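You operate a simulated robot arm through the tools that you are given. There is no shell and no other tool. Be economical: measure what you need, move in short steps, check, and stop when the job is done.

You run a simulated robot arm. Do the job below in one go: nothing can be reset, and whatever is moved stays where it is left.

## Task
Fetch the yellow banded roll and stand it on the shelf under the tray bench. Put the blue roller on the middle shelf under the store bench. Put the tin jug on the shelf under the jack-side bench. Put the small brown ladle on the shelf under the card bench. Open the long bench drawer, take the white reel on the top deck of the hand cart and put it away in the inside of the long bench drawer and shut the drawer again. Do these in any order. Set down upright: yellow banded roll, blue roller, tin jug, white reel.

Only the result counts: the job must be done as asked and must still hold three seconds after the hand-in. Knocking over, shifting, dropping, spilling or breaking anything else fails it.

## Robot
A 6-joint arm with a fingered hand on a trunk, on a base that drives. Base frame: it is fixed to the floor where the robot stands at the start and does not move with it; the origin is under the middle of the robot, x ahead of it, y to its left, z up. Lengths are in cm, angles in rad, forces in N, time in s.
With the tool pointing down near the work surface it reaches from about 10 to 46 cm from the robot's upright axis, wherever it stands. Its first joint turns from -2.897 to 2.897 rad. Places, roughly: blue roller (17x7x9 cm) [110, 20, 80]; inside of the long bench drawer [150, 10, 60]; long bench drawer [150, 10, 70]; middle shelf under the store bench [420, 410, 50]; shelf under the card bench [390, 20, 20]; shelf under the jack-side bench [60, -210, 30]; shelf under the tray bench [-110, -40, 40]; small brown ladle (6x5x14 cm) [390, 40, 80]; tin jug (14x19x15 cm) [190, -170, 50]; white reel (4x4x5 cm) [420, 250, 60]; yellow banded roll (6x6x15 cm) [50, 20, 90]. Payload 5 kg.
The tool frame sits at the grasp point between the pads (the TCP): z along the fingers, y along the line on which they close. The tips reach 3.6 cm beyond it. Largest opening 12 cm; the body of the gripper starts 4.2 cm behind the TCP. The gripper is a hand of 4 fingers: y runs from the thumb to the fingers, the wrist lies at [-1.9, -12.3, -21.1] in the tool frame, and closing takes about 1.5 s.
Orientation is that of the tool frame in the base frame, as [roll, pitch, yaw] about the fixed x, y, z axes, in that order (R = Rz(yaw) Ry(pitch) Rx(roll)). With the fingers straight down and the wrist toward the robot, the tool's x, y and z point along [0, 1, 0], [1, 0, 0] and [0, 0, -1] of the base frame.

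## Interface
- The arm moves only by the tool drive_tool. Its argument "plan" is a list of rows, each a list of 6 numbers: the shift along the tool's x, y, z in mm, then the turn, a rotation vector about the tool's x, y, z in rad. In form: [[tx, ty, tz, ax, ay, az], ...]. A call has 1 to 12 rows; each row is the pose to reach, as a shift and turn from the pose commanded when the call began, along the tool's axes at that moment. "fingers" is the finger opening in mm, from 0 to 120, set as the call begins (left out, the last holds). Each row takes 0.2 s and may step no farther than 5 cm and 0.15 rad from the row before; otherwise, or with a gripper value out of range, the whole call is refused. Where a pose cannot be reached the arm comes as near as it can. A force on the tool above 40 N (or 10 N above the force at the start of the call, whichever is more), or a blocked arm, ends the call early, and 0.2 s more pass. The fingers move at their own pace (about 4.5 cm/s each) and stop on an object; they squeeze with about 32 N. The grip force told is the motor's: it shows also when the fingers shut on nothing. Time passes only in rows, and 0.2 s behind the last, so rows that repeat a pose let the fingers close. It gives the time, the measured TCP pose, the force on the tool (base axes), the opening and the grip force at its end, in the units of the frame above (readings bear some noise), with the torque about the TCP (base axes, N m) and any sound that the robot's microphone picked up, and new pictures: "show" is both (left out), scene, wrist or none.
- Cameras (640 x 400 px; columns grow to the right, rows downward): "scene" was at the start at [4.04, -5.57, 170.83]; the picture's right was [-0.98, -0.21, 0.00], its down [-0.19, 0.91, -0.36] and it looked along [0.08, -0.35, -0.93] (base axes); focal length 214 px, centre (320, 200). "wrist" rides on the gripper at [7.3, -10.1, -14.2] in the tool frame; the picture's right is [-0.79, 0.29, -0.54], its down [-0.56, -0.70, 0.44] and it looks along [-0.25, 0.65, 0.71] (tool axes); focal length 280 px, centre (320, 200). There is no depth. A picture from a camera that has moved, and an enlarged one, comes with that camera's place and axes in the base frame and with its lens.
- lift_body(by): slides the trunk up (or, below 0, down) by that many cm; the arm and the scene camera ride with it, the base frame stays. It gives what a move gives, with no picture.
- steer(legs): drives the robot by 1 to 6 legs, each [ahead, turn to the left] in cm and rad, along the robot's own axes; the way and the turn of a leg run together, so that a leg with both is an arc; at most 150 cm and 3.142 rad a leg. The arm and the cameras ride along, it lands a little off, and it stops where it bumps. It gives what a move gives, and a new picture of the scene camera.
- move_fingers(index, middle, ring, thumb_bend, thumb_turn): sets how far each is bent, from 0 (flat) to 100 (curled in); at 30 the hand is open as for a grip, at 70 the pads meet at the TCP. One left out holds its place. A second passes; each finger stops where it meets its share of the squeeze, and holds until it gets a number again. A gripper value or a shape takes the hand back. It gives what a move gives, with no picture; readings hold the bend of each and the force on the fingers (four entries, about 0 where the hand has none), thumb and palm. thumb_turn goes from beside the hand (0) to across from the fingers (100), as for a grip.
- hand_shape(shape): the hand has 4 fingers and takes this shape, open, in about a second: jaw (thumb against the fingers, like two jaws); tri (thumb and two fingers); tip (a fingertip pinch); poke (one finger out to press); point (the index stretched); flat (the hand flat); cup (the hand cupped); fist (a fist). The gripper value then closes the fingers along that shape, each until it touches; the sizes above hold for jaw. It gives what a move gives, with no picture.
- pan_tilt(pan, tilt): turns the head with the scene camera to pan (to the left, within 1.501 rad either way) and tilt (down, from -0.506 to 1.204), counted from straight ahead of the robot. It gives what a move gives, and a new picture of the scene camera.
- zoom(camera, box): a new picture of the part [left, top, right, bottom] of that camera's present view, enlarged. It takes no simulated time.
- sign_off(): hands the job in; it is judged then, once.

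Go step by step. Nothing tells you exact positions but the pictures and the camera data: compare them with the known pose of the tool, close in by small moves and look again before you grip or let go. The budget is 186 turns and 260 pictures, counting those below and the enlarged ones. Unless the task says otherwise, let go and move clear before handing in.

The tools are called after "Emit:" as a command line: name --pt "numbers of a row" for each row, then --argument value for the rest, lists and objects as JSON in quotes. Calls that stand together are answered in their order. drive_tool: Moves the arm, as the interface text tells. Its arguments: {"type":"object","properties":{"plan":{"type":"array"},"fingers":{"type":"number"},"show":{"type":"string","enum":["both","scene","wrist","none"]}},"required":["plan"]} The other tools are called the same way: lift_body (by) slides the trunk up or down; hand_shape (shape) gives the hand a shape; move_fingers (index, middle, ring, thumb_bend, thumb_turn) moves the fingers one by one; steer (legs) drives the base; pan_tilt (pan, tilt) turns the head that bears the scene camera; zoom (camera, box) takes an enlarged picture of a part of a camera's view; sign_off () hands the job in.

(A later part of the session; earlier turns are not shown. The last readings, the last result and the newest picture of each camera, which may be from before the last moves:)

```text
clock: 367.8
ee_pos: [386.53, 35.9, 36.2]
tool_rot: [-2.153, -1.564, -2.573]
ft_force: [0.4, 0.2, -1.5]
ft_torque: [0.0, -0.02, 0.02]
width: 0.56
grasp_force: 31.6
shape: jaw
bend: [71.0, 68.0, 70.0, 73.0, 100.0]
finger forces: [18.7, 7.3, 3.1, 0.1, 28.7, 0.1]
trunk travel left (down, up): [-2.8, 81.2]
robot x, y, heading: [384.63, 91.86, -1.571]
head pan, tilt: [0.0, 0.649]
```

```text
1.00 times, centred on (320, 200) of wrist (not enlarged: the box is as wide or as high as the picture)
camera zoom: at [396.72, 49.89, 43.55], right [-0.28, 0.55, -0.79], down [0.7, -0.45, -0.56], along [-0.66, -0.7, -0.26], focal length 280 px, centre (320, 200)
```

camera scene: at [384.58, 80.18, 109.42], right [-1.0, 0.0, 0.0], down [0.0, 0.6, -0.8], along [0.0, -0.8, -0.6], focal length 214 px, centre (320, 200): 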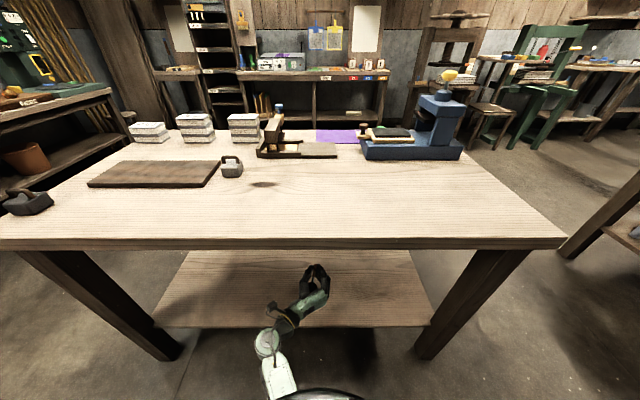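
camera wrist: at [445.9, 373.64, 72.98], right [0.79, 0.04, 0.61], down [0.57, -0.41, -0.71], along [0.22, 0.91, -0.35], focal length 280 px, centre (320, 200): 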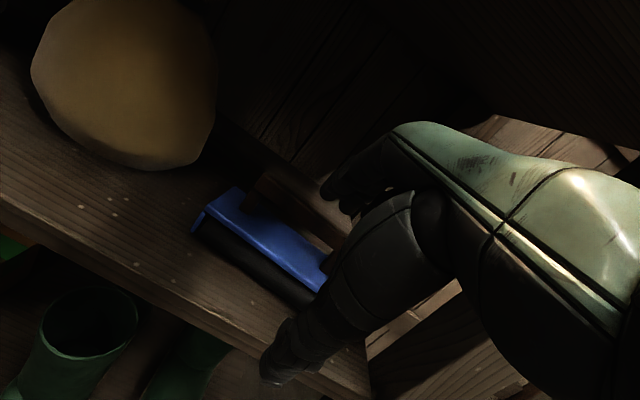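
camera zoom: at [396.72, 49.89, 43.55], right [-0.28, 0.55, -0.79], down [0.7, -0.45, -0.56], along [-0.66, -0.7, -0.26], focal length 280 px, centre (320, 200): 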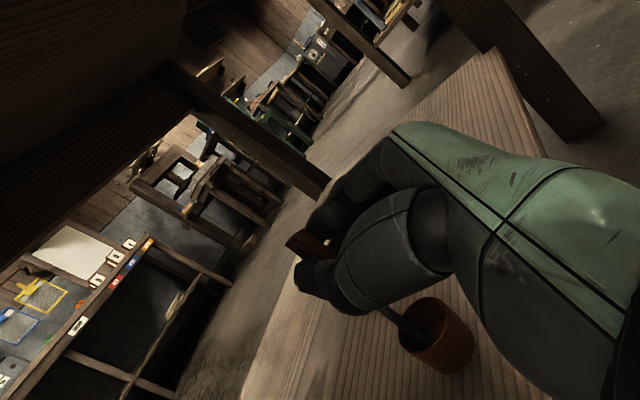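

Emit:
lift_body --by -0.7

Emit:
lift_body --by -0.7

Emit:
lift_body --by -0.7

Emit:
drive_tool --pt "-5 0 0 0 0 0" --show "none"

```text
clock: 368.4
ee_pos: [386.47, 35.9, 35.49]
tool_rot: [-1.828, -1.565, -2.899]
ft_force: [-0.6, -0.9, 0.8]
ft_torque: [-0.01, 0.03, 0.0]
width: 0.59
grasp_force: 32.3
shape: jaw
bend: [71.0, 68.0, 70.0, 73.0, 100.0]
finger forces: [18.6, 7.3, 3.1, 0.0, 28.6, 0.0]
trunk travel left (down, up): [-2.1, 81.9]
robot x, y, heading: [384.93, 91.98, -1.572]
head pan, tilt: [0.0, 0.649]
```

```text
clock: 369.0
ee_pos: [386.56, 35.88, 35.14]
tool_rot: [-0.842, -1.564, 2.399]
ft_force: [-0.8, -5.9, 23.7]
ft_torque: [-0.58, 0.2, -0.02]
width: 0.57
grasp_force: 31.8
shape: jaw
bend: [71.0, 68.0, 70.0, 73.0, 100.0]
finger forces: [16.7, 7.0, 3.0, 0.0, 28.5, 0.0]
trunk travel left (down, up): [-1.4, 82.6]
robot x, y, heading: [384.47, 91.97, -1.575]
head pan, tilt: [0.0, 0.649]
```

```text
clock: 369.5
ee_pos: [386.53, 36.12, 35.1]
tool_rot: [-0.92, -1.553, 2.477]
ft_force: [-0.6, -0.8, -0.3]
ft_torque: [0.02, 0.0, 0.03]
width: 0.56
grasp_force: 32.1
shape: jaw
bend: [71.0, 71.0, 70.0, 73.0, 100.0]
finger forces: [20.6, 7.2, 1.7, 0.0, 29.2, 0.1]
trunk travel left (down, up): [-0.7, 83.3]
robot x, y, heading: [385.13, 91.87, -1.573]
head pan, tilt: [0.0, 0.649]
```

```text
clock: 369.9
ee_pos: [386.39, 36.04, 35.05]
tool_rot: [-1.099, -1.555, 2.654]
ft_force: [0.4, 0.8, 0.1]
ft_torque: [0.0, 0.02, -0.02]
width: 0.57
grasp_force: 32.1
shape: jaw
bend: [71.0, 71.0, 70.0, 73.0, 100.0]
finger forces: [20.6, 7.2, 1.8, 0.1, 29.1, 0.1]
trunk travel left (down, up): [-0.7, 83.3]
robot x, y, heading: [384.22, 91.58, -1.574]
head pan, tilt: [0.0, 0.649]
```

Emit:
zoom --camera "wrist" --box '[200, 120, 640, 400]'

Emit:
zoom --camera "scene" --box '[250, 240, 390, 370]'

```text
1.43 times, centred on (420, 260) of wrist
camera zoom: at [396.62, 50.08, 42.43], right [-0.27, 0.54, -0.8], down [0.7, -0.46, -0.55], along [-0.66, -0.71, -0.25], focal length 401 px, centre (177, 114)
```

zoom: 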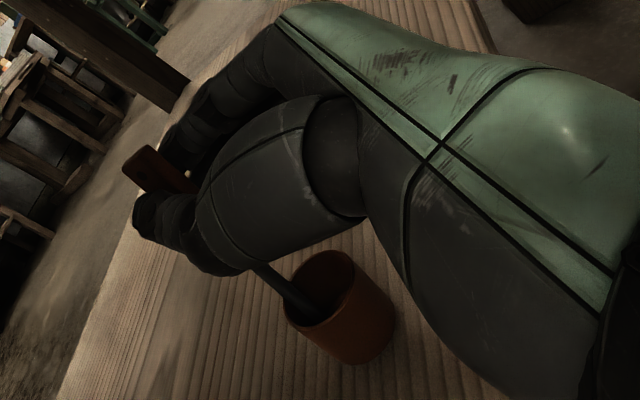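

```text
3.08 times, centred on (320, 305) of scene
camera zoom: at [384.42, 80.77, 100.99], right [-1.0, 0.0, 0.0], down [0.0, 0.6, -0.8], along [0.0, -0.8, -0.6], focal length 660 px, centre (320, -123)
```

zoom: 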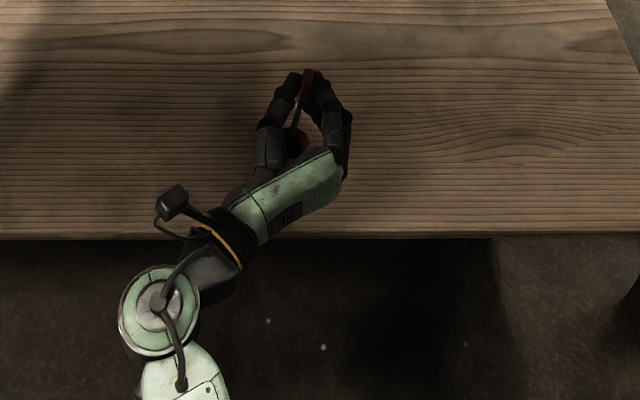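

The cup rests on the shelf. Release and withdraw.

Emit:
drive_tool --pt "0 0 0 0 0 0" --pt "0 0 0 0 0 0" --pt "0 0 0 0 0 0" --pt "0 0 0 0 0 0" --pt "0 0 0 0 0 0" --pt "0 0 0 0 0 0" --pt "0 0 0 0 0 0" --pt "0 0 0 0 0 0" --fingers 120 --show "none"

Emit:
steer --legs '[[-42, 0]]'

Emit:
zoom --camera "scene" --box '[220, 160, 420, 300]'

```text
clock: 371.7
ee_pos: [386.52, 35.99, 35.11]
tool_rot: [-0.964, -1.552, 2.522]
ft_force: [0.1, -0.1, 0.4]
ft_torque: [-0.02, 0.02, 0.01]
width: 11.93
grasp_force: 0.1
shape: jaw
bend: [30.0, 30.0, 30.0, 30.0, 98.0]
finger forces: [0.1, 0.0, 0.0, 0.0, 0.0, 0.0]
trunk travel left (down, up): [-0.7, 83.3]
robot x, y, heading: [384.65, 91.97, -1.568]
head pan, tilt: [0.0, 0.649]
```

```text
clock: 374.5
ee_pos: [387.16, 78.27, 35.13]
tool_rot: [-0.921, -1.553, 2.494]
ft_force: [0.0, 0.0, -0.9]
ft_torque: [0.03, 0.01, 0.05]
width: 11.97
grasp_force: 0.0
shape: jaw
bend: [30.0, 30.0, 30.0, 30.0, 98.0]
finger forces: [0.0, 0.1, 0.0, 0.0, 0.1, 0.0]
trunk travel left (down, up): [-0.7, 83.3]
robot x, y, heading: [384.69, 133.78, -1.556]
head pan, tilt: [0.0, 0.649]
camera scene: at [384.39, 122.91, 100.99], right [-1.0, -0.01, 0.0], down [-0.01, 0.6, -0.8], along [0.01, -0.8, -0.6], focal length 214 px, centre (320, 200)
```

scene: 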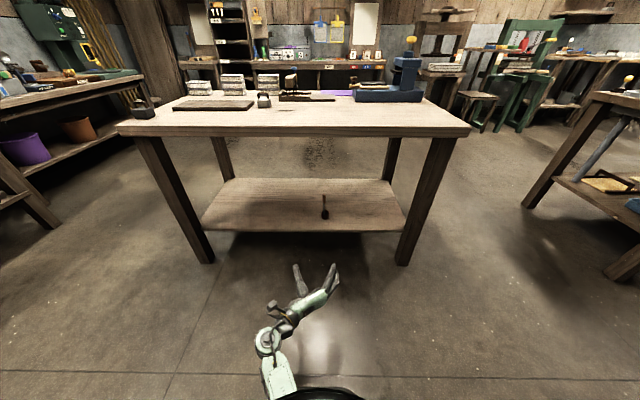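

```text
2.86 times, centred on (320, 230) of scene
camera zoom: at [384.39, 122.91, 100.99], right [-1.0, -0.01, 0.0], down [-0.01, 0.6, -0.8], along [0.01, -0.8, -0.6], focal length 613 px, centre (320, 114)
```

zoom: 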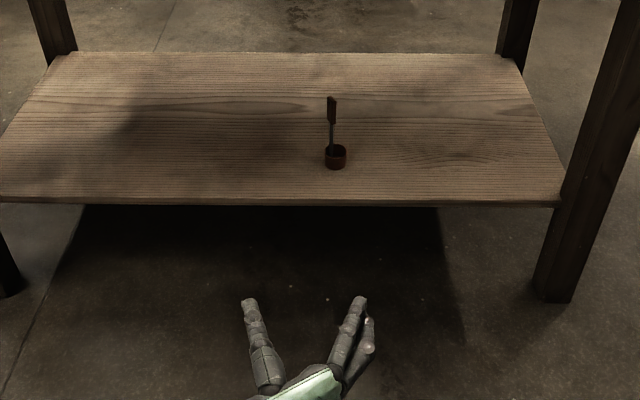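

The ladle stands on its shelf. Next the drawer: I raise, turn the hand to the 60°-down pose, then drive to the aisle side of the long bench.

Emit:
lift_body --by 40

Emit:
lift_body --by 34

Emit:
drive_tool --pt "40 0 0 0 0 0" --pt "80 0 0 0 0 0" --pt "110 0 0 0 0 0" --show "none"

Emit:
drive_tool --pt "0 0 0 0.0666 -0.0666 -0.107" --pt "0 0 0 0.1332 -0.1332 -0.2141" --pt "0 0 0 0.1998 -0.1998 -0.3211" --pt "0 0 0 0.2664 -0.2664 -0.4282" --pt "0 0 0 0.333 -0.333 -0.5352" --pt "0 0 0 0.3996 -0.3996 -0.6422" --pt "0 0 0 0.4662 -0.4662 -0.7493" --pt "0 0 0 0.5328 -0.5328 -0.8563" --pt "0 0 0 0.5994 -0.5994 -0.9633" --pt "0 0 0 0.666 -0.666 -1.0704" --pt "0 0 0 0.7326 -0.7326 -1.1774" --pt "0 0 0 0.7992 -0.7992 -1.2845" --show "none"

Emit:
drive_tool --pt "0 0 0 0.0666 -0.0666 -0.107" --show "none"

```text
clock: 378.4
ee_pos: [387.12, 78.03, 74.31]
tool_rot: [-1.337, -1.557, 2.911]
ft_force: [-0.6, -0.3, 0.3]
ft_torque: [0.01, 0.01, -0.03]
width: 11.96
grasp_force: 0.0
shape: jaw
bend: [30.0, 30.0, 30.0, 30.0, 98.0]
finger forces: [0.1, 0.1, 0.0, 0.0, 0.0, 0.1]
trunk travel left (down, up): [-40.7, 43.3]
robot x, y, heading: [384.6, 134.27, -1.561]
head pan, tilt: [0.0, 0.649]
```

```text
clock: 381.7
ee_pos: [387.19, 77.99, 108.48]
tool_rot: [-1.358, -1.558, 2.931]
ft_force: [-0.5, -0.2, -0.6]
ft_torque: [0.0, -0.02, 0.03]
width: 11.97
grasp_force: 0.0
shape: jaw
bend: [30.0, 30.0, 30.0, 30.0, 98.0]
finger forces: [0.0, 0.1, 0.0, 0.0, 0.1, 0.0]
trunk travel left (down, up): [-74.7, 9.3]
robot x, y, heading: [384.36, 133.98, -1.558]
head pan, tilt: [0.0, 0.649]
```

```text
clock: 382.5
ee_pos: [387.26, 77.93, 119.36]
tool_rot: [-1.168, -1.558, 2.739]
ft_force: [-0.1, 0.5, 0.4]
ft_torque: [-0.01, -0.02, -0.01]
width: 11.97
grasp_force: 0.1
shape: jaw
bend: [30.0, 30.0, 30.0, 30.0, 98.0]
finger forces: [0.1, 0.1, 0.0, 0.0, 0.0, 0.0]
trunk travel left (down, up): [-74.7, 9.3]
robot x, y, heading: [384.24, 133.9, -1.555]
head pan, tilt: [0.0, 0.649]
```

```text
clock: 385.1
ee_pos: [387.15, 77.94, 119.32]
tool_rot: [2.619, -0.119, -0.059]
ft_force: [0.0, -0.3, -0.1]
ft_torque: [0.03, 0.0, 0.0]
width: 11.97
grasp_force: 0.1
shape: jaw
bend: [30.0, 30.0, 30.0, 30.0, 98.0]
finger forces: [0.0, 0.0, 0.0, 0.1, 0.0, 0.0]
trunk travel left (down, up): [-74.7, 9.3]
robot x, y, heading: [384.48, 134.31, -1.555]
head pan, tilt: [0.0, 0.649]
```

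```text
clock: 385.5
ee_pos: [387.01, 77.85, 119.2]
tool_rot: [2.681, -0.013, 0.005]
ft_force: [0.1, 0.0, -0.7]
ft_torque: [0.02, -0.01, 0.01]
width: 11.98
grasp_force: 0.0
shape: jaw
bend: [30.0, 30.0, 30.0, 30.0, 98.0]
finger forces: [0.0, 0.0, 0.0, 0.0, 0.1, 0.0]
trunk travel left (down, up): [-74.7, 9.3]
robot x, y, heading: [384.36, 133.87, -1.556]
head pan, tilt: [0.0, 0.649]
```

Emit:
steer --legs '[[0, -1.336], [97, 0], [0, 1.321], [150, 0], [38, 0], [0, -1.571]]'

```text
clock: 413.4
ee_pos: [235.32, -79.65, 119.41]
tool_rot: [2.681, -0.012, -1.596]
ft_force: [-0.5, 0.0, 0.0]
ft_torque: [0.02, -0.02, 0.02]
width: 11.96
grasp_force: 0.2
shape: jaw
bend: [30.0, 30.0, 30.0, 30.0, 98.0]
finger forces: [0.0, 0.0, 0.0, 0.0, 0.1, 0.0]
trunk travel left (down, up): [-74.7, 9.3]
robot x, y, heading: [291.69, -78.56, 3.129]
head pan, tilt: [0.0, 0.649]
camera scene: at [279.64, -78.53, 174.52], right [0.01, 1.0, 0.0], down [0.6, -0.01, -0.8], along [-0.8, 0.01, -0.6], focal length 214 px, centre (320, 200)
```

scene: 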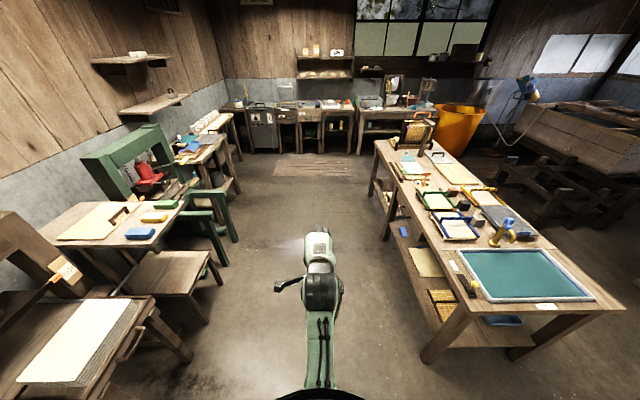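

Emit:
steer --legs '[[137, 0], [0, -1.558]]'

Emit:
pan_tilt --pan 0 --tilt 0.8

Emit:
zoom --camera "scene" --box '[240, 180, 400, 320]'

```text
clock: 425.7
ee_pos: [153.09, -19.23, 119.44]
tool_rot: [2.68, -0.013, 3.079]
ft_force: [0.2, 0.0, -0.4]
ft_torque: [0.03, -0.01, -0.01]
width: 11.98
grasp_force: 0.0
shape: jaw
bend: [30.0, 30.0, 30.0, 30.0, 98.0]
finger forces: [0.0, 0.0, 0.1, 0.0, 0.1, 0.0]
trunk travel left (down, up): [-74.7, 9.3]
robot x, y, heading: [151.64, -75.39, 1.52]
head pan, tilt: [0.0, 0.649]
camera scene: at [152.48, -63.89, 174.52], right [1.0, -0.05, 0.0], down [-0.03, -0.6, -0.8], along [0.04, 0.8, -0.6], focal length 214 px, centre (320, 200)
```

scene: 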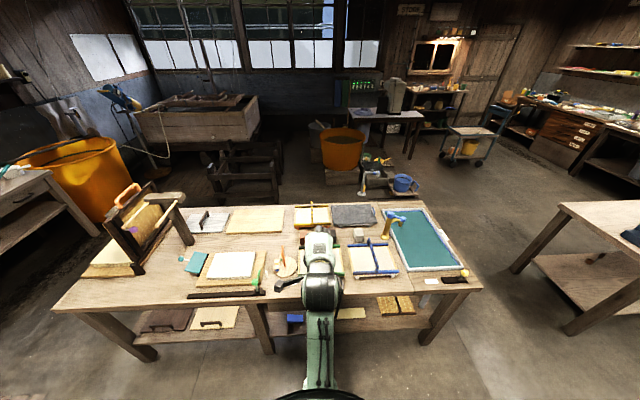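

```text
clock: 426.4
ee_pos: [153.13, -19.16, 119.29]
tool_rot: [2.682, -0.013, 3.078]
ft_force: [1.2, 0.2, 0.2]
ft_torque: [0.0, -0.01, -0.05]
width: 11.97
grasp_force: 0.0
shape: jaw
bend: [30.0, 30.0, 30.0, 30.0, 98.0]
finger forces: [0.0, 0.1, 0.1, 0.0, 0.0, 0.1]
trunk travel left (down, up): [-74.7, 9.3]
robot x, y, heading: [151.9, -75.59, 1.52]
head pan, tilt: [0.0, 0.799]
camera scene: at [152.45, -64.5, 173.27], right [1.0, -0.05, 0.0], down [-0.04, -0.72, -0.7], along [0.04, 0.7, -0.72], focal length 214 px, centre (320, 200)
```

scene: 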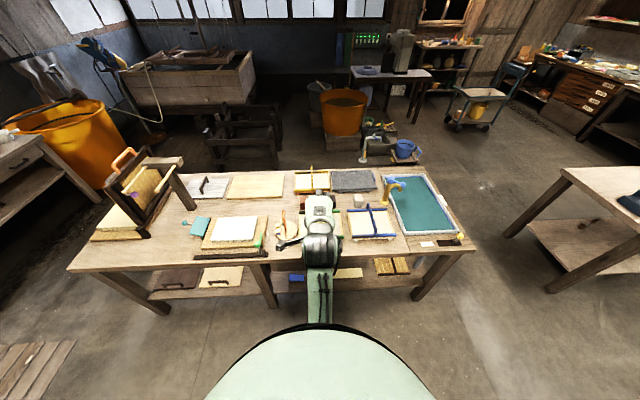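

```text
2.86 times, centred on (320, 250) of scene
camera zoom: at [152.45, -64.5, 173.27], right [1.0, -0.05, 0.0], down [-0.04, -0.72, -0.7], along [0.04, 0.7, -0.72], focal length 613 px, centre (320, 57)
```

zoom: 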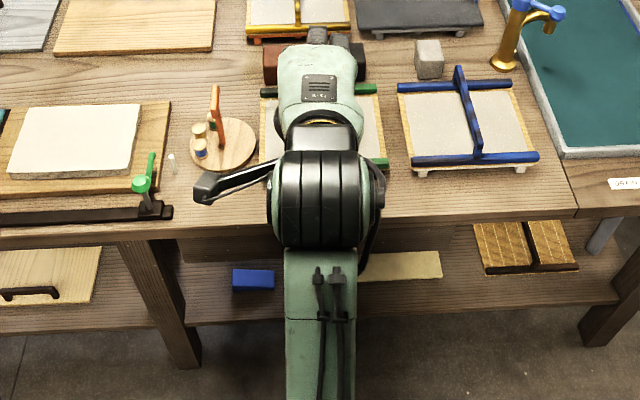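

The arm hides the handle; I square up, back off 20 cm and lower to view the drawer front.

Emit:
steer --legs '[[-20, 0.05]]'

Emit:
lift_body --by -36

Emit:
pan_tilt --pan 0.25 --tilt 0.6

Emit:
zoom --camera "scene" --box '[270, 170, 470, 310]'

Emit:
zoom --camera "wrist" --box '[0, 0, 640, 400]'

```text
clock: 428.1
ee_pos: [149.71, -38.77, 119.29]
tool_rot: [2.683, -0.012, 3.128]
ft_force: [0.6, -0.3, 0.0]
ft_torque: [0.0, -0.02, 0.01]
width: 11.99
grasp_force: 0.0
shape: jaw
bend: [30.0, 30.0, 30.0, 30.0, 98.0]
finger forces: [0.0, 0.0, 0.0, 0.1, 0.0, 0.1]
trunk travel left (down, up): [-74.7, 9.3]
robot x, y, heading: [151.17, -95.05, 1.57]
head pan, tilt: [0.0, 0.799]
camera scene: at [151.34, -83.88, 173.26], right [1.0, 0.0, 0.0], down [0.0, -0.72, -0.7], along [0.0, 0.7, -0.72], focal length 214 px, centre (320, 200)
```

scene: 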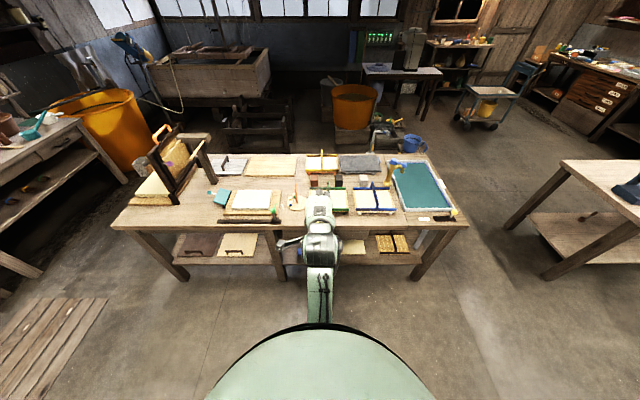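

```text
clock: 431.6
ee_pos: [149.84, -38.69, 83.35]
tool_rot: [2.681, -0.013, 3.129]
ft_force: [0.2, -0.2, 0.7]
ft_torque: [0.03, -0.01, 0.0]
width: 11.97
grasp_force: 0.0
shape: jaw
bend: [30.0, 30.0, 30.0, 30.0, 98.0]
finger forces: [0.0, 0.0, 0.0, 0.1, 0.1, 0.0]
trunk travel left (down, up): [-38.7, 45.3]
robot x, y, heading: [151.44, -94.71, 1.569]
head pan, tilt: [0.0, 0.799]
```

```text
clock: 432.3
ee_pos: [149.69, -38.63, 83.43]
tool_rot: [2.679, -0.013, 3.129]
ft_force: [-0.2, 0.6, 0.0]
ft_torque: [0.02, 0.01, -0.03]
width: 11.98
grasp_force: 0.0
shape: jaw
bend: [30.0, 30.0, 30.0, 30.0, 98.0]
finger forces: [0.1, 0.0, 0.1, 0.1, 0.0, 0.0]
trunk travel left (down, up): [-38.7, 45.3]
robot x, y, heading: [151.71, -94.69, 1.571]
head pan, tilt: [0.25, 0.6]
camera scene: at [149.17, -83.4, 138.94], right [0.97, 0.24, 0.0], down [0.14, -0.55, -0.82], along [-0.2, 0.8, -0.57], focal length 214 px, centre (320, 200)
```

scene: 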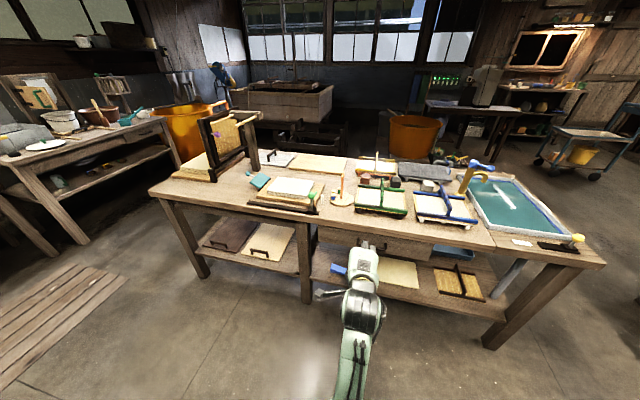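

```text
2.86 times, centred on (370, 240) of scene
camera zoom: at [149.17, -83.4, 138.94], right [0.97, 0.24, 0.0], down [0.14, -0.55, -0.82], along [-0.2, 0.8, -0.57], focal length 613 px, centre (177, 86)
```

zoom: 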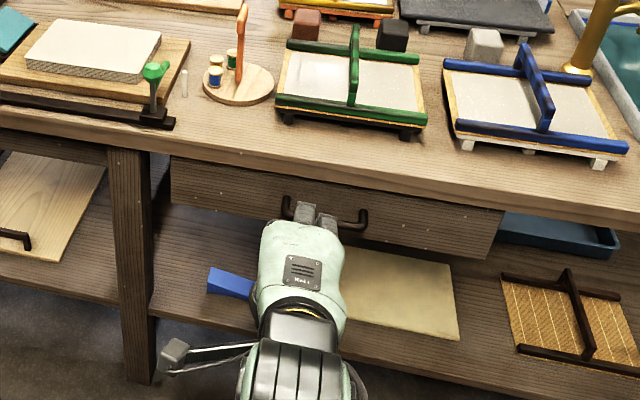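

```text
1.00 times, centred on (320, 200) of wrist (not enlarged: the box is as wide or as high as the picture)
camera zoom: at [142.33, -54.07, 91.74], right [0.8, 0.01, 0.6], down [0.55, -0.44, -0.71], along [0.26, 0.9, -0.35], focal length 280 px, centre (320, 200)
```

zoom: 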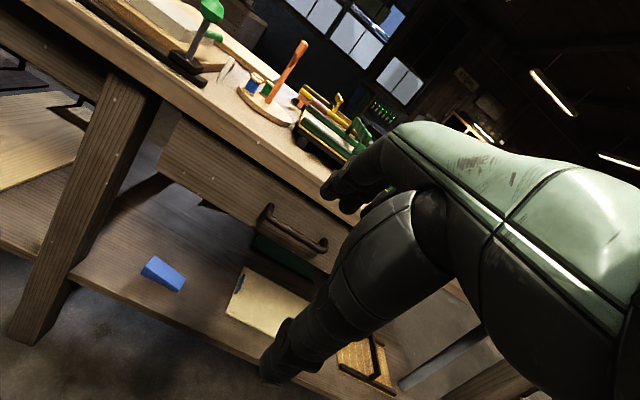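

The handle bar spans x≈149.5–161 at y≈-12, z≈67, under the overhang. I flatten the hand to ≈20° pitch (thumb below, fingers above).

Emit:
drive_tool --pt "0 10 6 -0.127 0 0" --pt "0 20 12 -0.254 0 0" --pt "0 30 18 -0.381 0 0" --pt "0 30 18 -0.508 0 0" --pt "0 30 18 -0.635 0 0" --pt "0 30 18 -0.762 0 0" --show "none"

```text
clock: 433.7
ee_pos: [149.84, -35.38, 83.07]
tool_rot: [1.919, -0.012, 3.13]
ft_force: [-0.1, 0.6, 0.1]
ft_torque: [0.0, 0.01, 0.0]
width: 11.98
grasp_force: 0.1
shape: jaw
bend: [30.0, 30.0, 30.0, 30.0, 98.0]
finger forces: [0.1, 0.0, 0.0, 0.1, 0.0, 0.1]
trunk travel left (down, up): [-38.7, 45.3]
robot x, y, heading: [151.24, -94.89, 1.571]
head pan, tilt: [0.25, 0.6]
```

Emit:
drive_tool --pt "-28 0 0 0 0 0" --pt "-55 0 0 0 0 0" --show "none"

Emit:
lift_body --by -15.3

Emit:
zoom --camera "wrist" --box '[0, 0, 640, 400]'

Emit:
zoom --camera "scene" --box '[270, 170, 470, 310]'

```text
clock: 434.5
ee_pos: [157.45, -34.76, 81.04]
tool_rot: [1.99, 0.157, 3.029]
ft_force: [-0.6, 0.4, 0.0]
ft_torque: [0.04, 0.0, 0.0]
width: 11.99
grasp_force: 0.0
shape: jaw
bend: [30.0, 30.0, 30.0, 30.0, 98.0]
finger forces: [0.0, 0.0, 0.0, 0.1, 0.0, 0.1]
out of reach, approached as far as the arm can: row 1
trunk travel left (down, up): [-38.7, 45.3]
robot x, y, heading: [151.64, -95.02, 1.569]
head pan, tilt: [0.25, 0.6]
stopped in row 2: the arm was blocked; the commanded pose is now the measured one
```

```text
clock: 436.3
ee_pos: [157.55, -34.83, 65.52]
tool_rot: [1.989, 0.156, 3.031]
ft_force: [0.0, -0.1, -0.1]
ft_torque: [-0.01, 0.01, 0.01]
width: 11.99
grasp_force: 0.0
shape: jaw
bend: [30.0, 30.0, 30.0, 30.0, 98.0]
finger forces: [0.0, 0.0, 0.0, 0.1, 0.0, 0.1]
trunk travel left (down, up): [-23.4, 60.6]
robot x, y, heading: [151.63, -94.85, 1.574]
head pan, tilt: [0.25, 0.6]
```

```text
1.00 times, centred on (320, 200) of wrist (not enlarged: the box is as wide or as high as the picture)
camera zoom: at [148.91, -51.24, 61.23], right [0.66, -0.45, 0.6], down [0.69, 0.04, -0.72], along [0.3, 0.89, 0.34], focal length 280 px, centre (320, 200)
```

zoom: 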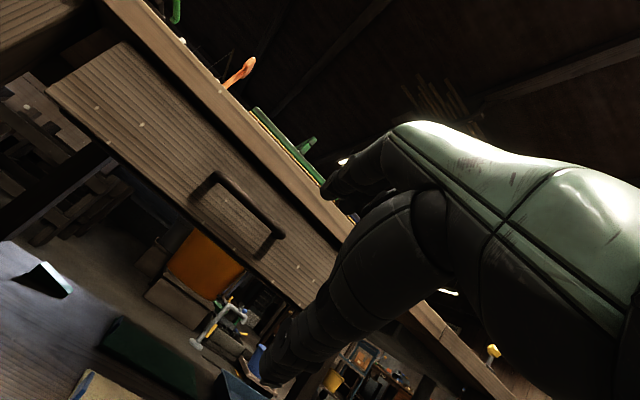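

```text
2.86 times, centred on (370, 240) of scene
camera zoom: at [149.16, -83.41, 123.65], right [0.97, 0.25, 0.0], down [0.14, -0.55, -0.83], along [-0.2, 0.8, -0.56], focal length 613 px, centre (177, 86)
```

zoom: 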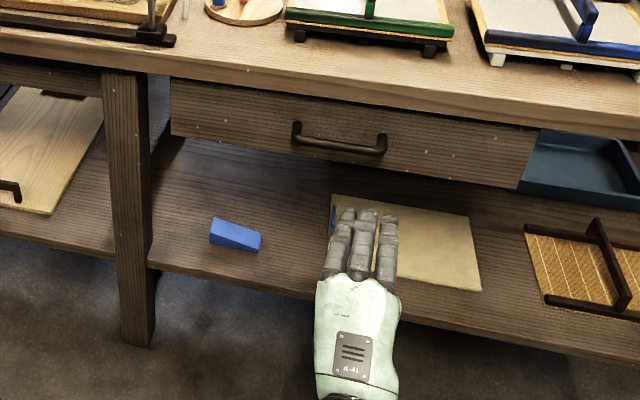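

The arm blocked against my body on the right; I restore the pose to the left and shift the base instead. Handle refined: x 149–161, y≈-14.5, z≈70.

Emit:
drive_tool --pt "35 17 -12 0 0 0" --pt "69 34 -24 -0.039 0.08 0.051" --pt "69 34 -24 -0.078 0.16 0.102" --show "none"

Emit:
steer --legs '[[0, -0.5], [10.6, 0], [0, 0.5]]'

```text
clock: 437.1
ee_pos: [150.07, -34.88, 68.6]
tool_rot: [1.921, 0.001, -3.141]
ft_force: [0.1, -0.4, -0.3]
ft_torque: [0.0, 0.0, 0.0]
width: 11.96
grasp_force: 0.1
shape: jaw
bend: [30.0, 30.0, 30.0, 30.0, 98.0]
finger forces: [0.0, 0.0, 0.0, 0.1, 0.0, 0.1]
trunk travel left (down, up): [-23.4, 60.6]
robot x, y, heading: [151.44, -94.56, 1.572]
head pan, tilt: [0.25, 0.6]
```

```text
clock: 441.7
ee_pos: [155.27, -25.48, 68.65]
tool_rot: [1.92, 0.002, 3.14]
ft_force: [0.5, -1.9, -0.4]
ft_torque: [0.03, 0.0, 0.01]
width: 12.0
grasp_force: 0.1
shape: jaw
bend: [30.0, 30.0, 30.0, 30.0, 98.0]
finger forces: [0.0, 0.0, 0.1, 0.0, 0.0, 0.1]
trunk travel left (down, up): [-23.4, 60.6]
robot x, y, heading: [156.83, -85.58, 1.567]
head pan, tilt: [0.25, 0.6]
camera scene: at [154.37, -74.03, 123.65], right [0.97, 0.25, 0.0], down [0.14, -0.55, -0.83], along [-0.2, 0.8, -0.56], focal length 214 px, centre (320, 200)
```

scene: 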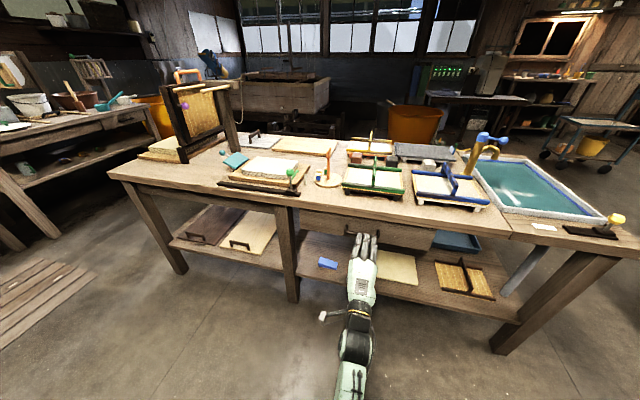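

Emit:
lift_body --by 2.1

Emit:
drive_tool --pt "0 0 0 0 0 0" --pt "0 0 0 0 0 0" --pt "0 0 0 0 0 0" --fingers 80 --show "none"

Emit:
steer --legs '[[6, 0]]'

Emit:
zoom --camera "wrist" --box '[0, 0, 640, 400]'

Emit:
zoom --camera "scene" --box '[310, 190, 430, 290]'

```text
clock: 442.4
ee_pos: [155.33, -25.51, 70.66]
tool_rot: [1.92, 0.001, -3.142]
ft_force: [0.8, 0.1, 1.2]
ft_torque: [0.04, -0.01, 0.01]
width: 11.97
grasp_force: 0.0
shape: jaw
bend: [30.0, 30.0, 30.0, 30.0, 98.0]
finger forces: [0.0, 0.1, 0.0, 0.0, 0.0, 0.0]
trunk travel left (down, up): [-25.5, 58.5]
robot x, y, heading: [156.69, -85.53, 1.573]
head pan, tilt: [0.25, 0.6]
```

```text
clock: 443.2
ee_pos: [155.2, -25.39, 70.68]
tool_rot: [1.921, 0.002, 3.14]
ft_force: [-0.5, 0.9, 0.5]
ft_torque: [0.01, 0.01, -0.02]
width: 8.04
grasp_force: 0.1
shape: jaw
bend: [27.0, 38.0, 36.0, 61.0, 99.0]
finger forces: [0.0, 0.1, 0.1, 0.1, 0.0, 0.1]
trunk travel left (down, up): [-25.5, 58.5]
robot x, y, heading: [156.57, -85.02, 1.568]
head pan, tilt: [0.25, 0.6]
```

```text
clock: 444.2
ee_pos: [155.32, -19.55, 70.55]
tool_rot: [1.923, 0.002, 3.139]
ft_force: [0.4, 1.6, -1.0]
ft_torque: [0.03, 0.0, -0.03]
width: 8.03
grasp_force: 0.0
shape: jaw
bend: [27.0, 38.0, 36.0, 61.0, 99.0]
finger forces: [0.0, 0.1, 0.1, 0.0, 0.1, 0.0]
trunk travel left (down, up): [-25.5, 58.5]
robot x, y, heading: [156.66, -79.73, 1.563]
head pan, tilt: [0.25, 0.6]
camera scene: at [154.39, -67.88, 125.74], right [0.97, 0.25, 0.0], down [0.14, -0.55, -0.82], along [-0.2, 0.8, -0.57], focal length 214 px, centre (320, 200)
```

scene: 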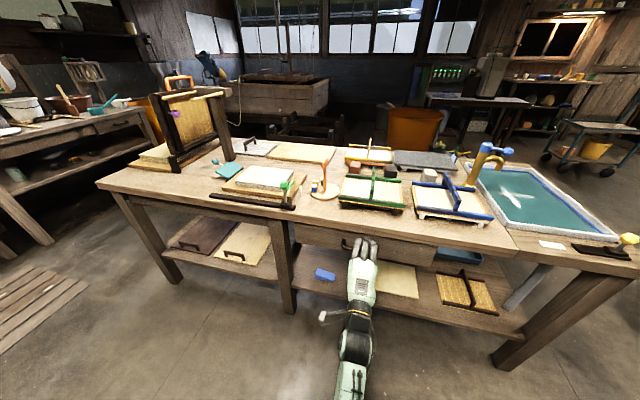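

```text
1.00 times, centred on (320, 200) of wrist (not enlarged: the box is as wide or as high as the picture)
camera zoom: at [147.95, -36.31, 66.04], right [0.79, -0.41, 0.46], down [0.56, 0.18, -0.81], along [0.25, 0.89, 0.37], focal length 280 px, centre (320, 200)
```

zoom: 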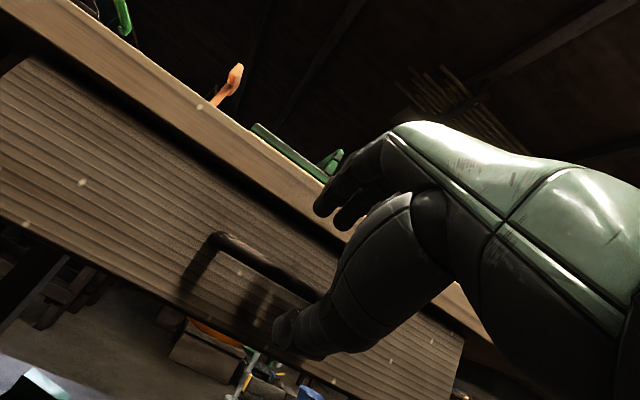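

```text
4.00 times, centred on (370, 240) of scene
camera zoom: at [154.39, -67.88, 125.74], right [0.97, 0.25, 0.0], down [0.14, -0.55, -0.82], along [-0.2, 0.8, -0.57], focal length 858 px, centre (120, 40)
```

zoom: 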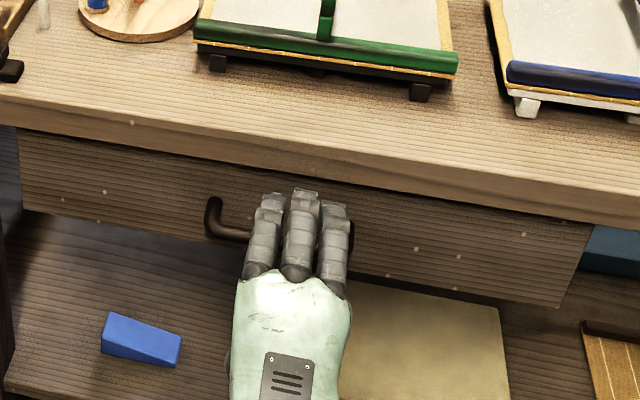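

Bar is at z≈68.3; I lower 1.5 cm, advance 3 cm and close.

Emit:
lift_body --by -1.5

Emit:
drive_tool --pt "0 10 29 0 0 0" --pt "0 10 29 0 0 0" --show "none"

Emit:
drive_tool --pt "0 0 0 0 0 0" --pt "0 0 0 0 0 0" --pt "0 0 0 0 0 0" --pt "0 0 0 0 0 0" --pt "0 0 0 0 0 0" --pt "0 0 0 0 0 0" --pt "0 0 0 0 0 0" --fingers 0 --show "wrist"

```text
clock: 444.8
ee_pos: [155.31, -19.48, 69.24]
tool_rot: [1.92, 0.001, -3.141]
ft_force: [0.8, 0.3, -1.2]
ft_torque: [0.02, -0.03, -0.01]
width: 8.03
grasp_force: 0.1
shape: jaw
bend: [27.0, 38.0, 36.0, 61.0, 99.0]
finger forces: [0.0, 0.1, 0.1, 0.0, 0.0, 0.0]
trunk travel left (down, up): [-24.0, 60.0]
robot x, y, heading: [156.68, -79.53, 1.57]
head pan, tilt: [0.25, 0.6]
```

```text
clock: 445.4
ee_pos: [155.34, -16.26, 69.12]
tool_rot: [1.92, 0.002, -3.141]
ft_force: [0.1, 0.1, 0.5]
ft_torque: [-0.01, 0.01, -0.02]
width: 8.03
grasp_force: 0.1
shape: jaw
bend: [27.0, 38.0, 36.0, 61.0, 99.0]
finger forces: [0.0, 0.0, 0.0, 0.0, 0.0, 0.0]
trunk travel left (down, up): [-24.0, 60.0]
robot x, y, heading: [156.63, -79.54, 1.57]
head pan, tilt: [0.25, 0.6]
```

```text
clock: 447.0
ee_pos: [155.49, -16.35, 69.19]
tool_rot: [1.92, 0.002, 3.141]
ft_force: [-0.5, -3.9, -0.1]
ft_torque: [-0.03, -0.11, 0.04]
width: 0.67
grasp_force: 31.9
shape: jaw
bend: [71.0, 68.0, 70.0, 73.0, 100.0]
finger forces: [14.3, 6.9, 2.8, 0.1, 26.4, 0.0]
trunk travel left (down, up): [-24.0, 60.0]
robot x, y, heading: [156.63, -79.36, 1.566]
head pan, tilt: [0.25, 0.6]
camera wrist: at [148.08, -33.21, 64.62], right [0.79, -0.41, 0.46], down [0.56, 0.18, -0.81], along [0.25, 0.89, 0.37], focal length 280 px, centre (320, 200)
```

wrist: 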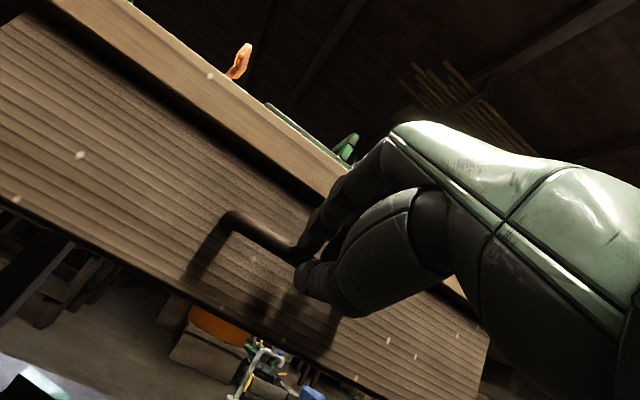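

Gripped the handle. Pull by backing 22 cm.

Emit:
steer --legs '[[-12, 0], [-10, 0]]'

Emit:
zoom --camera "scene" --box '[270, 160, 470, 310]'

```text
clock: 449.1
ee_pos: [155.25, -38.3, 69.3]
tool_rot: [1.92, 0.001, -3.139]
ft_force: [11.8, -0.9, -1.4]
ft_torque: [-0.03, -0.24, -0.34]
width: 0.58
grasp_force: 31.4
shape: jaw
bend: [71.0, 68.0, 70.0, 73.0, 100.0]
finger forces: [13.1, 6.9, 4.2, 0.0, 23.3, 0.0]
trunk travel left (down, up): [-24.0, 60.0]
robot x, y, heading: [156.73, -101.63, 1.572]
head pan, tilt: [0.25, 0.6]
camera scene: at [154.47, -90.15, 124.26], right [0.97, 0.25, 0.0], down [0.14, -0.55, -0.83], along [-0.21, 0.8, -0.56], focal length 214 px, centre (320, 200)
```

scene: 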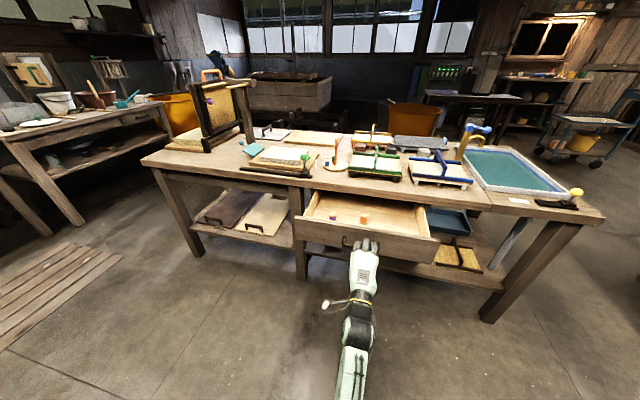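

```text
2.67 times, centred on (370, 235) of scene
camera zoom: at [154.47, -90.15, 124.26], right [0.97, 0.25, 0.0], down [0.14, -0.55, -0.83], along [-0.21, 0.8, -0.56], focal length 572 px, centre (187, 107)
```

zoom: 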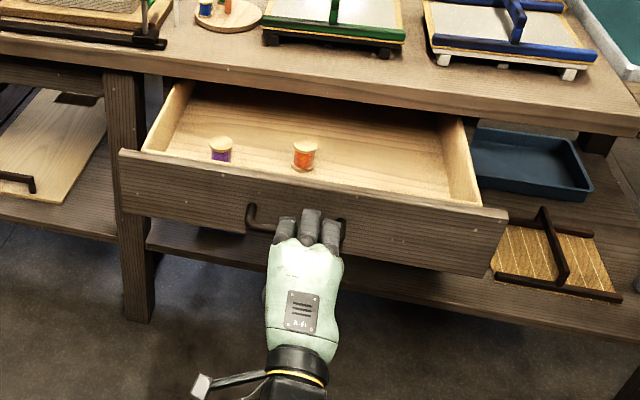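

The drawer is open about 22 cm, with two spools inside at left/front; the right side is free. Release the handle and back off.

Emit:
drive_tool --pt "0 0 0 0 0 0" --pt "0 0 0 0 0 0" --pt "0 0 0 0 0 0" --pt "0 0 0 0 0 0" --pt "0 0 0 0 0 0" --fingers 80 --show "none"

Emit:
steer --legs '[[-14, 0]]'

Emit:
zoom --camera "scene" --box '[270, 160, 470, 290]'

```text
clock: 450.3
ee_pos: [155.22, -38.41, 69.2]
tool_rot: [1.921, 0.002, -3.14]
ft_force: [0.2, -0.1, -0.1]
ft_torque: [0.01, -0.04, -0.01]
width: 7.97
grasp_force: 0.1
shape: jaw
bend: [27.0, 39.0, 36.0, 62.0, 100.0]
finger forces: [0.0, 0.0, 0.1, 0.0, 0.0, 0.0]
trunk travel left (down, up): [-24.0, 60.0]
robot x, y, heading: [156.61, -101.34, 1.576]
head pan, tilt: [0.25, 0.6]
```

```text
clock: 451.7
ee_pos: [155.28, -52.59, 69.23]
tool_rot: [1.921, 0.002, -3.138]
ft_force: [0.4, 0.4, 1.3]
ft_torque: [-0.03, 0.01, 0.01]
width: 7.95
grasp_force: 0.0
shape: jaw
bend: [27.0, 39.0, 36.0, 62.0, 100.0]
finger forces: [0.1, 0.0, 0.0, 0.0, 0.1, 0.1]
trunk travel left (down, up): [-24.0, 60.0]
robot x, y, heading: [156.59, -115.5, 1.575]
head pan, tilt: [0.25, 0.6]
camera scene: at [154.37, -104.25, 124.26], right [0.97, 0.25, 0.0], down [0.14, -0.55, -0.83], along [-0.21, 0.8, -0.56], focal length 214 px, centre (320, 200)
```

scene: 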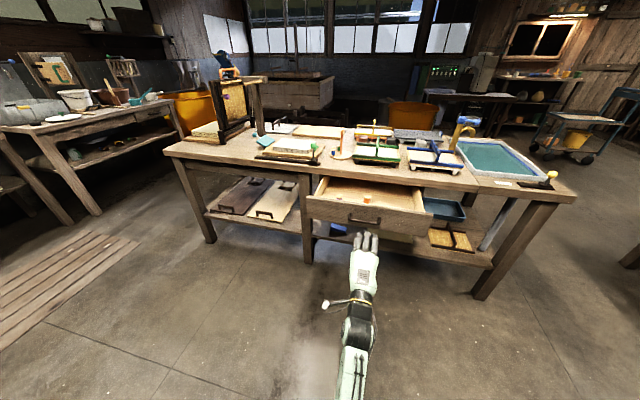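

```text
3.08 times, centred on (370, 225) of scene
camera zoom: at [154.37, -104.25, 124.26], right [0.97, 0.25, 0.0], down [0.14, -0.55, -0.83], along [-0.21, 0.8, -0.56], focal length 660 px, centre (166, 123)
```

zoom: 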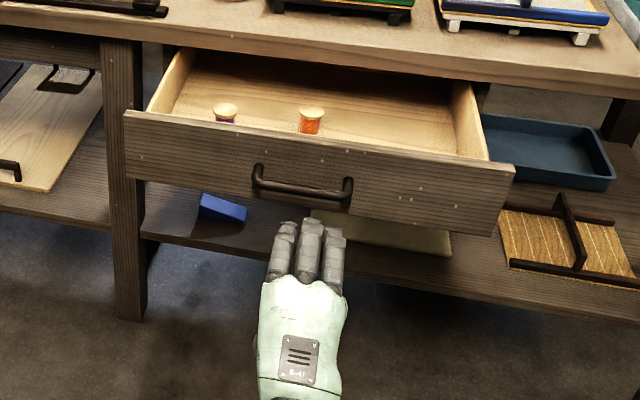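

Drawer stays open; free spot at ≈(168,-23). Now fetch the reel: raise, pitch the hand to 75°, and drive toward the cart.

Emit:
lift_body --by 40

Emit:
drive_tool --pt "0 0 0 0.14 0 0" --pt "0 0 0 0.28 0 0" --pt "0 0 0 0.42 0 0" --pt "0 0 0 0.56 0 0" --pt "0 0 0 0.7 0 0" --pt "0 0 0 0.84 0 0" --pt "0 0 0 0.96 0 0" --show "none"

Emit:
steer --legs '[[0, -1.283], [139, 0], [0, 1.279], [150, 0], [40, 0], [0, -1.02]]'

```text
clock: 455.5
ee_pos: [155.16, -52.46, 109.23]
tool_rot: [1.92, 0.002, -3.138]
ft_force: [-0.3, 0.6, 0.3]
ft_torque: [-0.01, 0.02, 0.01]
width: 7.95
grasp_force: 0.0
shape: jaw
bend: [27.0, 39.0, 36.0, 62.0, 100.0]
finger forces: [0.1, 0.1, 0.0, 0.0, 0.1, 0.0]
trunk travel left (down, up): [-64.0, 20.0]
robot x, y, heading: [156.41, -115.45, 1.57]
head pan, tilt: [0.25, 0.6]
```

```text
clock: 457.1
ee_pos: [155.3, -52.35, 109.2]
tool_rot: [2.884, 0.001, -3.138]
ft_force: [0.2, 0.6, 0.4]
ft_torque: [0.0, 0.02, 0.0]
width: 7.99
grasp_force: 0.0
shape: jaw
bend: [27.0, 39.0, 36.0, 61.0, 100.0]
finger forces: [0.0, 0.1, 0.0, 0.0, 0.0, 0.1]
trunk travel left (down, up): [-64.0, 20.0]
robot x, y, heading: [156.79, -115.89, 1.574]
head pan, tilt: [0.25, 0.6]
```

```text
clock: 485.5
ee_pos: [362.25, 142.28, 109.16]
tool_rot: [2.88, 0.002, 2.031]
ft_force: [-0.2, 0.4, -0.2]
ft_torque: [0.01, -0.01, -0.01]
width: 7.96
grasp_force: 0.1
shape: jaw
bend: [27.0, 39.0, 36.0, 61.0, 100.0]
finger forces: [0.1, 0.0, 0.0, 0.0, 0.0, 0.1]
trunk travel left (down, up): [-64.0, 20.0]
robot x, y, heading: [306.18, 112.9, 0.46]
head pan, tilt: [0.25, 0.6]
camera scene: at [315.43, 120.09, 164.25], right [0.65, -0.76, 0.0], down [-0.43, -0.37, -0.83], along [0.63, 0.54, -0.56], focal length 214 px, centre (320, 200)
```

scene: 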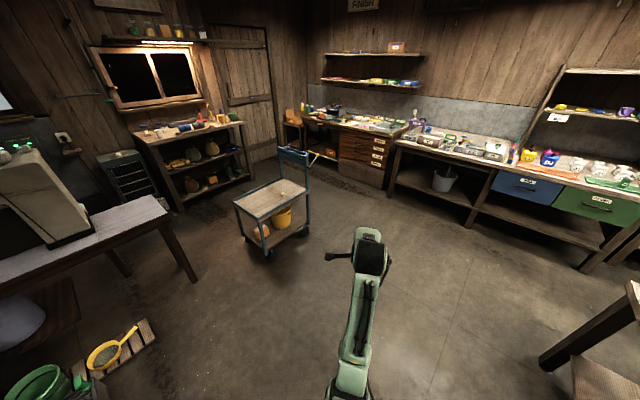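

Emit:
zoom --camera "scene" --box '[220, 140, 330, 270]'

```text
3.08 times, centred on (275, 205) of scene
camera zoom: at [315.43, 120.09, 164.25], right [0.65, -0.76, 0.0], down [-0.43, -0.37, -0.83], along [0.63, 0.54, -0.56], focal length 660 px, centre (458, 185)
```

zoom: 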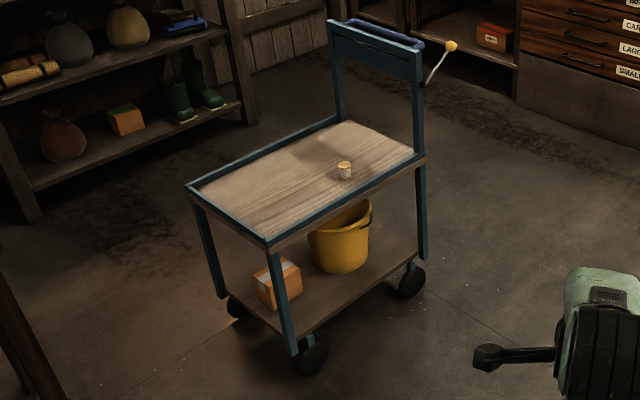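

The white reel sits at ≈(418.5,252.5) on a deck ≈54 high. I drive to the cart's south side.

Emit:
lift_body --by 10

Emit:
steer --legs '[[0, 0.103], [132, 0], [0, 1.008]]'

Emit:
zoom --camera "scene" --box '[200, 140, 400, 300]'

```text
clock: 486.8
ee_pos: [362.39, 142.36, 119.16]
tool_rot: [2.88, 0.001, 2.03]
ft_force: [-0.2, -0.1, 0.3]
ft_torque: [-0.03, 0.0, 0.0]
width: 7.99
grasp_force: 0.2
shape: jaw
bend: [27.0, 39.0, 36.0, 61.0, 100.0]
finger forces: [0.0, 0.0, 0.0, 0.1, 0.1, 0.0]
trunk travel left (down, up): [-74.0, 10.0]
robot x, y, heading: [306.11, 113.59, 0.462]
head pan, tilt: [0.25, 0.6]
```

```text
clock: 497.5
ee_pos: [412.9, 247.02, 119.24]
tool_rot: [2.879, 0.002, -3.13]
ft_force: [0.6, 0.6, -0.6]
ft_torque: [0.02, 0.02, 0.05]
width: 7.98
grasp_force: 0.0
shape: jaw
bend: [27.0, 39.0, 36.0, 61.0, 100.0]
finger forces: [0.1, 0.0, 0.0, 0.0, 0.0, 0.1]
trunk travel left (down, up): [-74.0, 10.0]
robot x, y, heading: [415.0, 183.53, 1.58]
head pan, tilt: [0.25, 0.6]
camera scene: at [412.45, 195.15, 174.25], right [0.97, 0.26, 0.0], down [0.14, -0.55, -0.83], along [-0.21, 0.8, -0.56], focal length 214 px, centre (320, 200)
```

scene: 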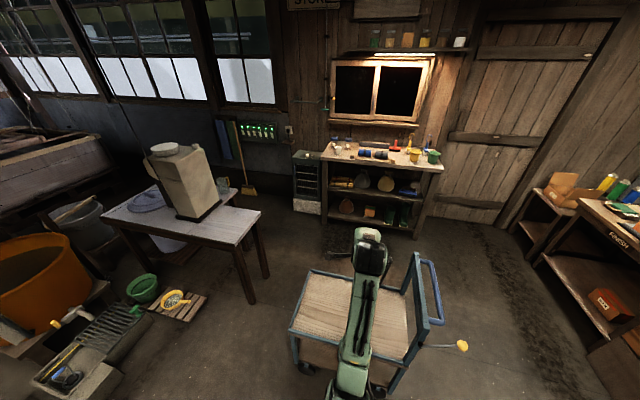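

```text
2.50 times, centred on (300, 220) of scene
camera zoom: at [412.45, 195.15, 174.25], right [0.97, 0.26, 0.0], down [0.14, -0.55, -0.83], along [-0.21, 0.8, -0.56], focal length 536 px, centre (370, 150)
```

zoom: 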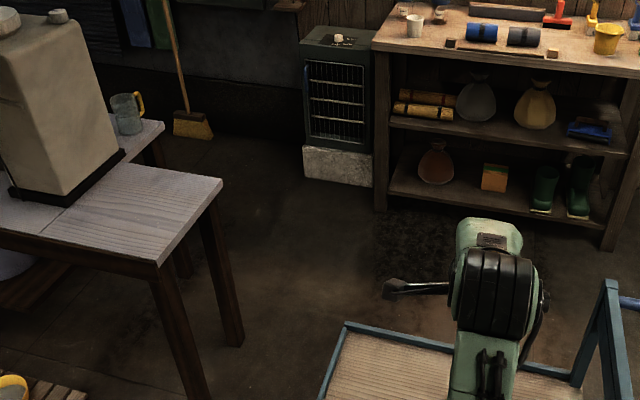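

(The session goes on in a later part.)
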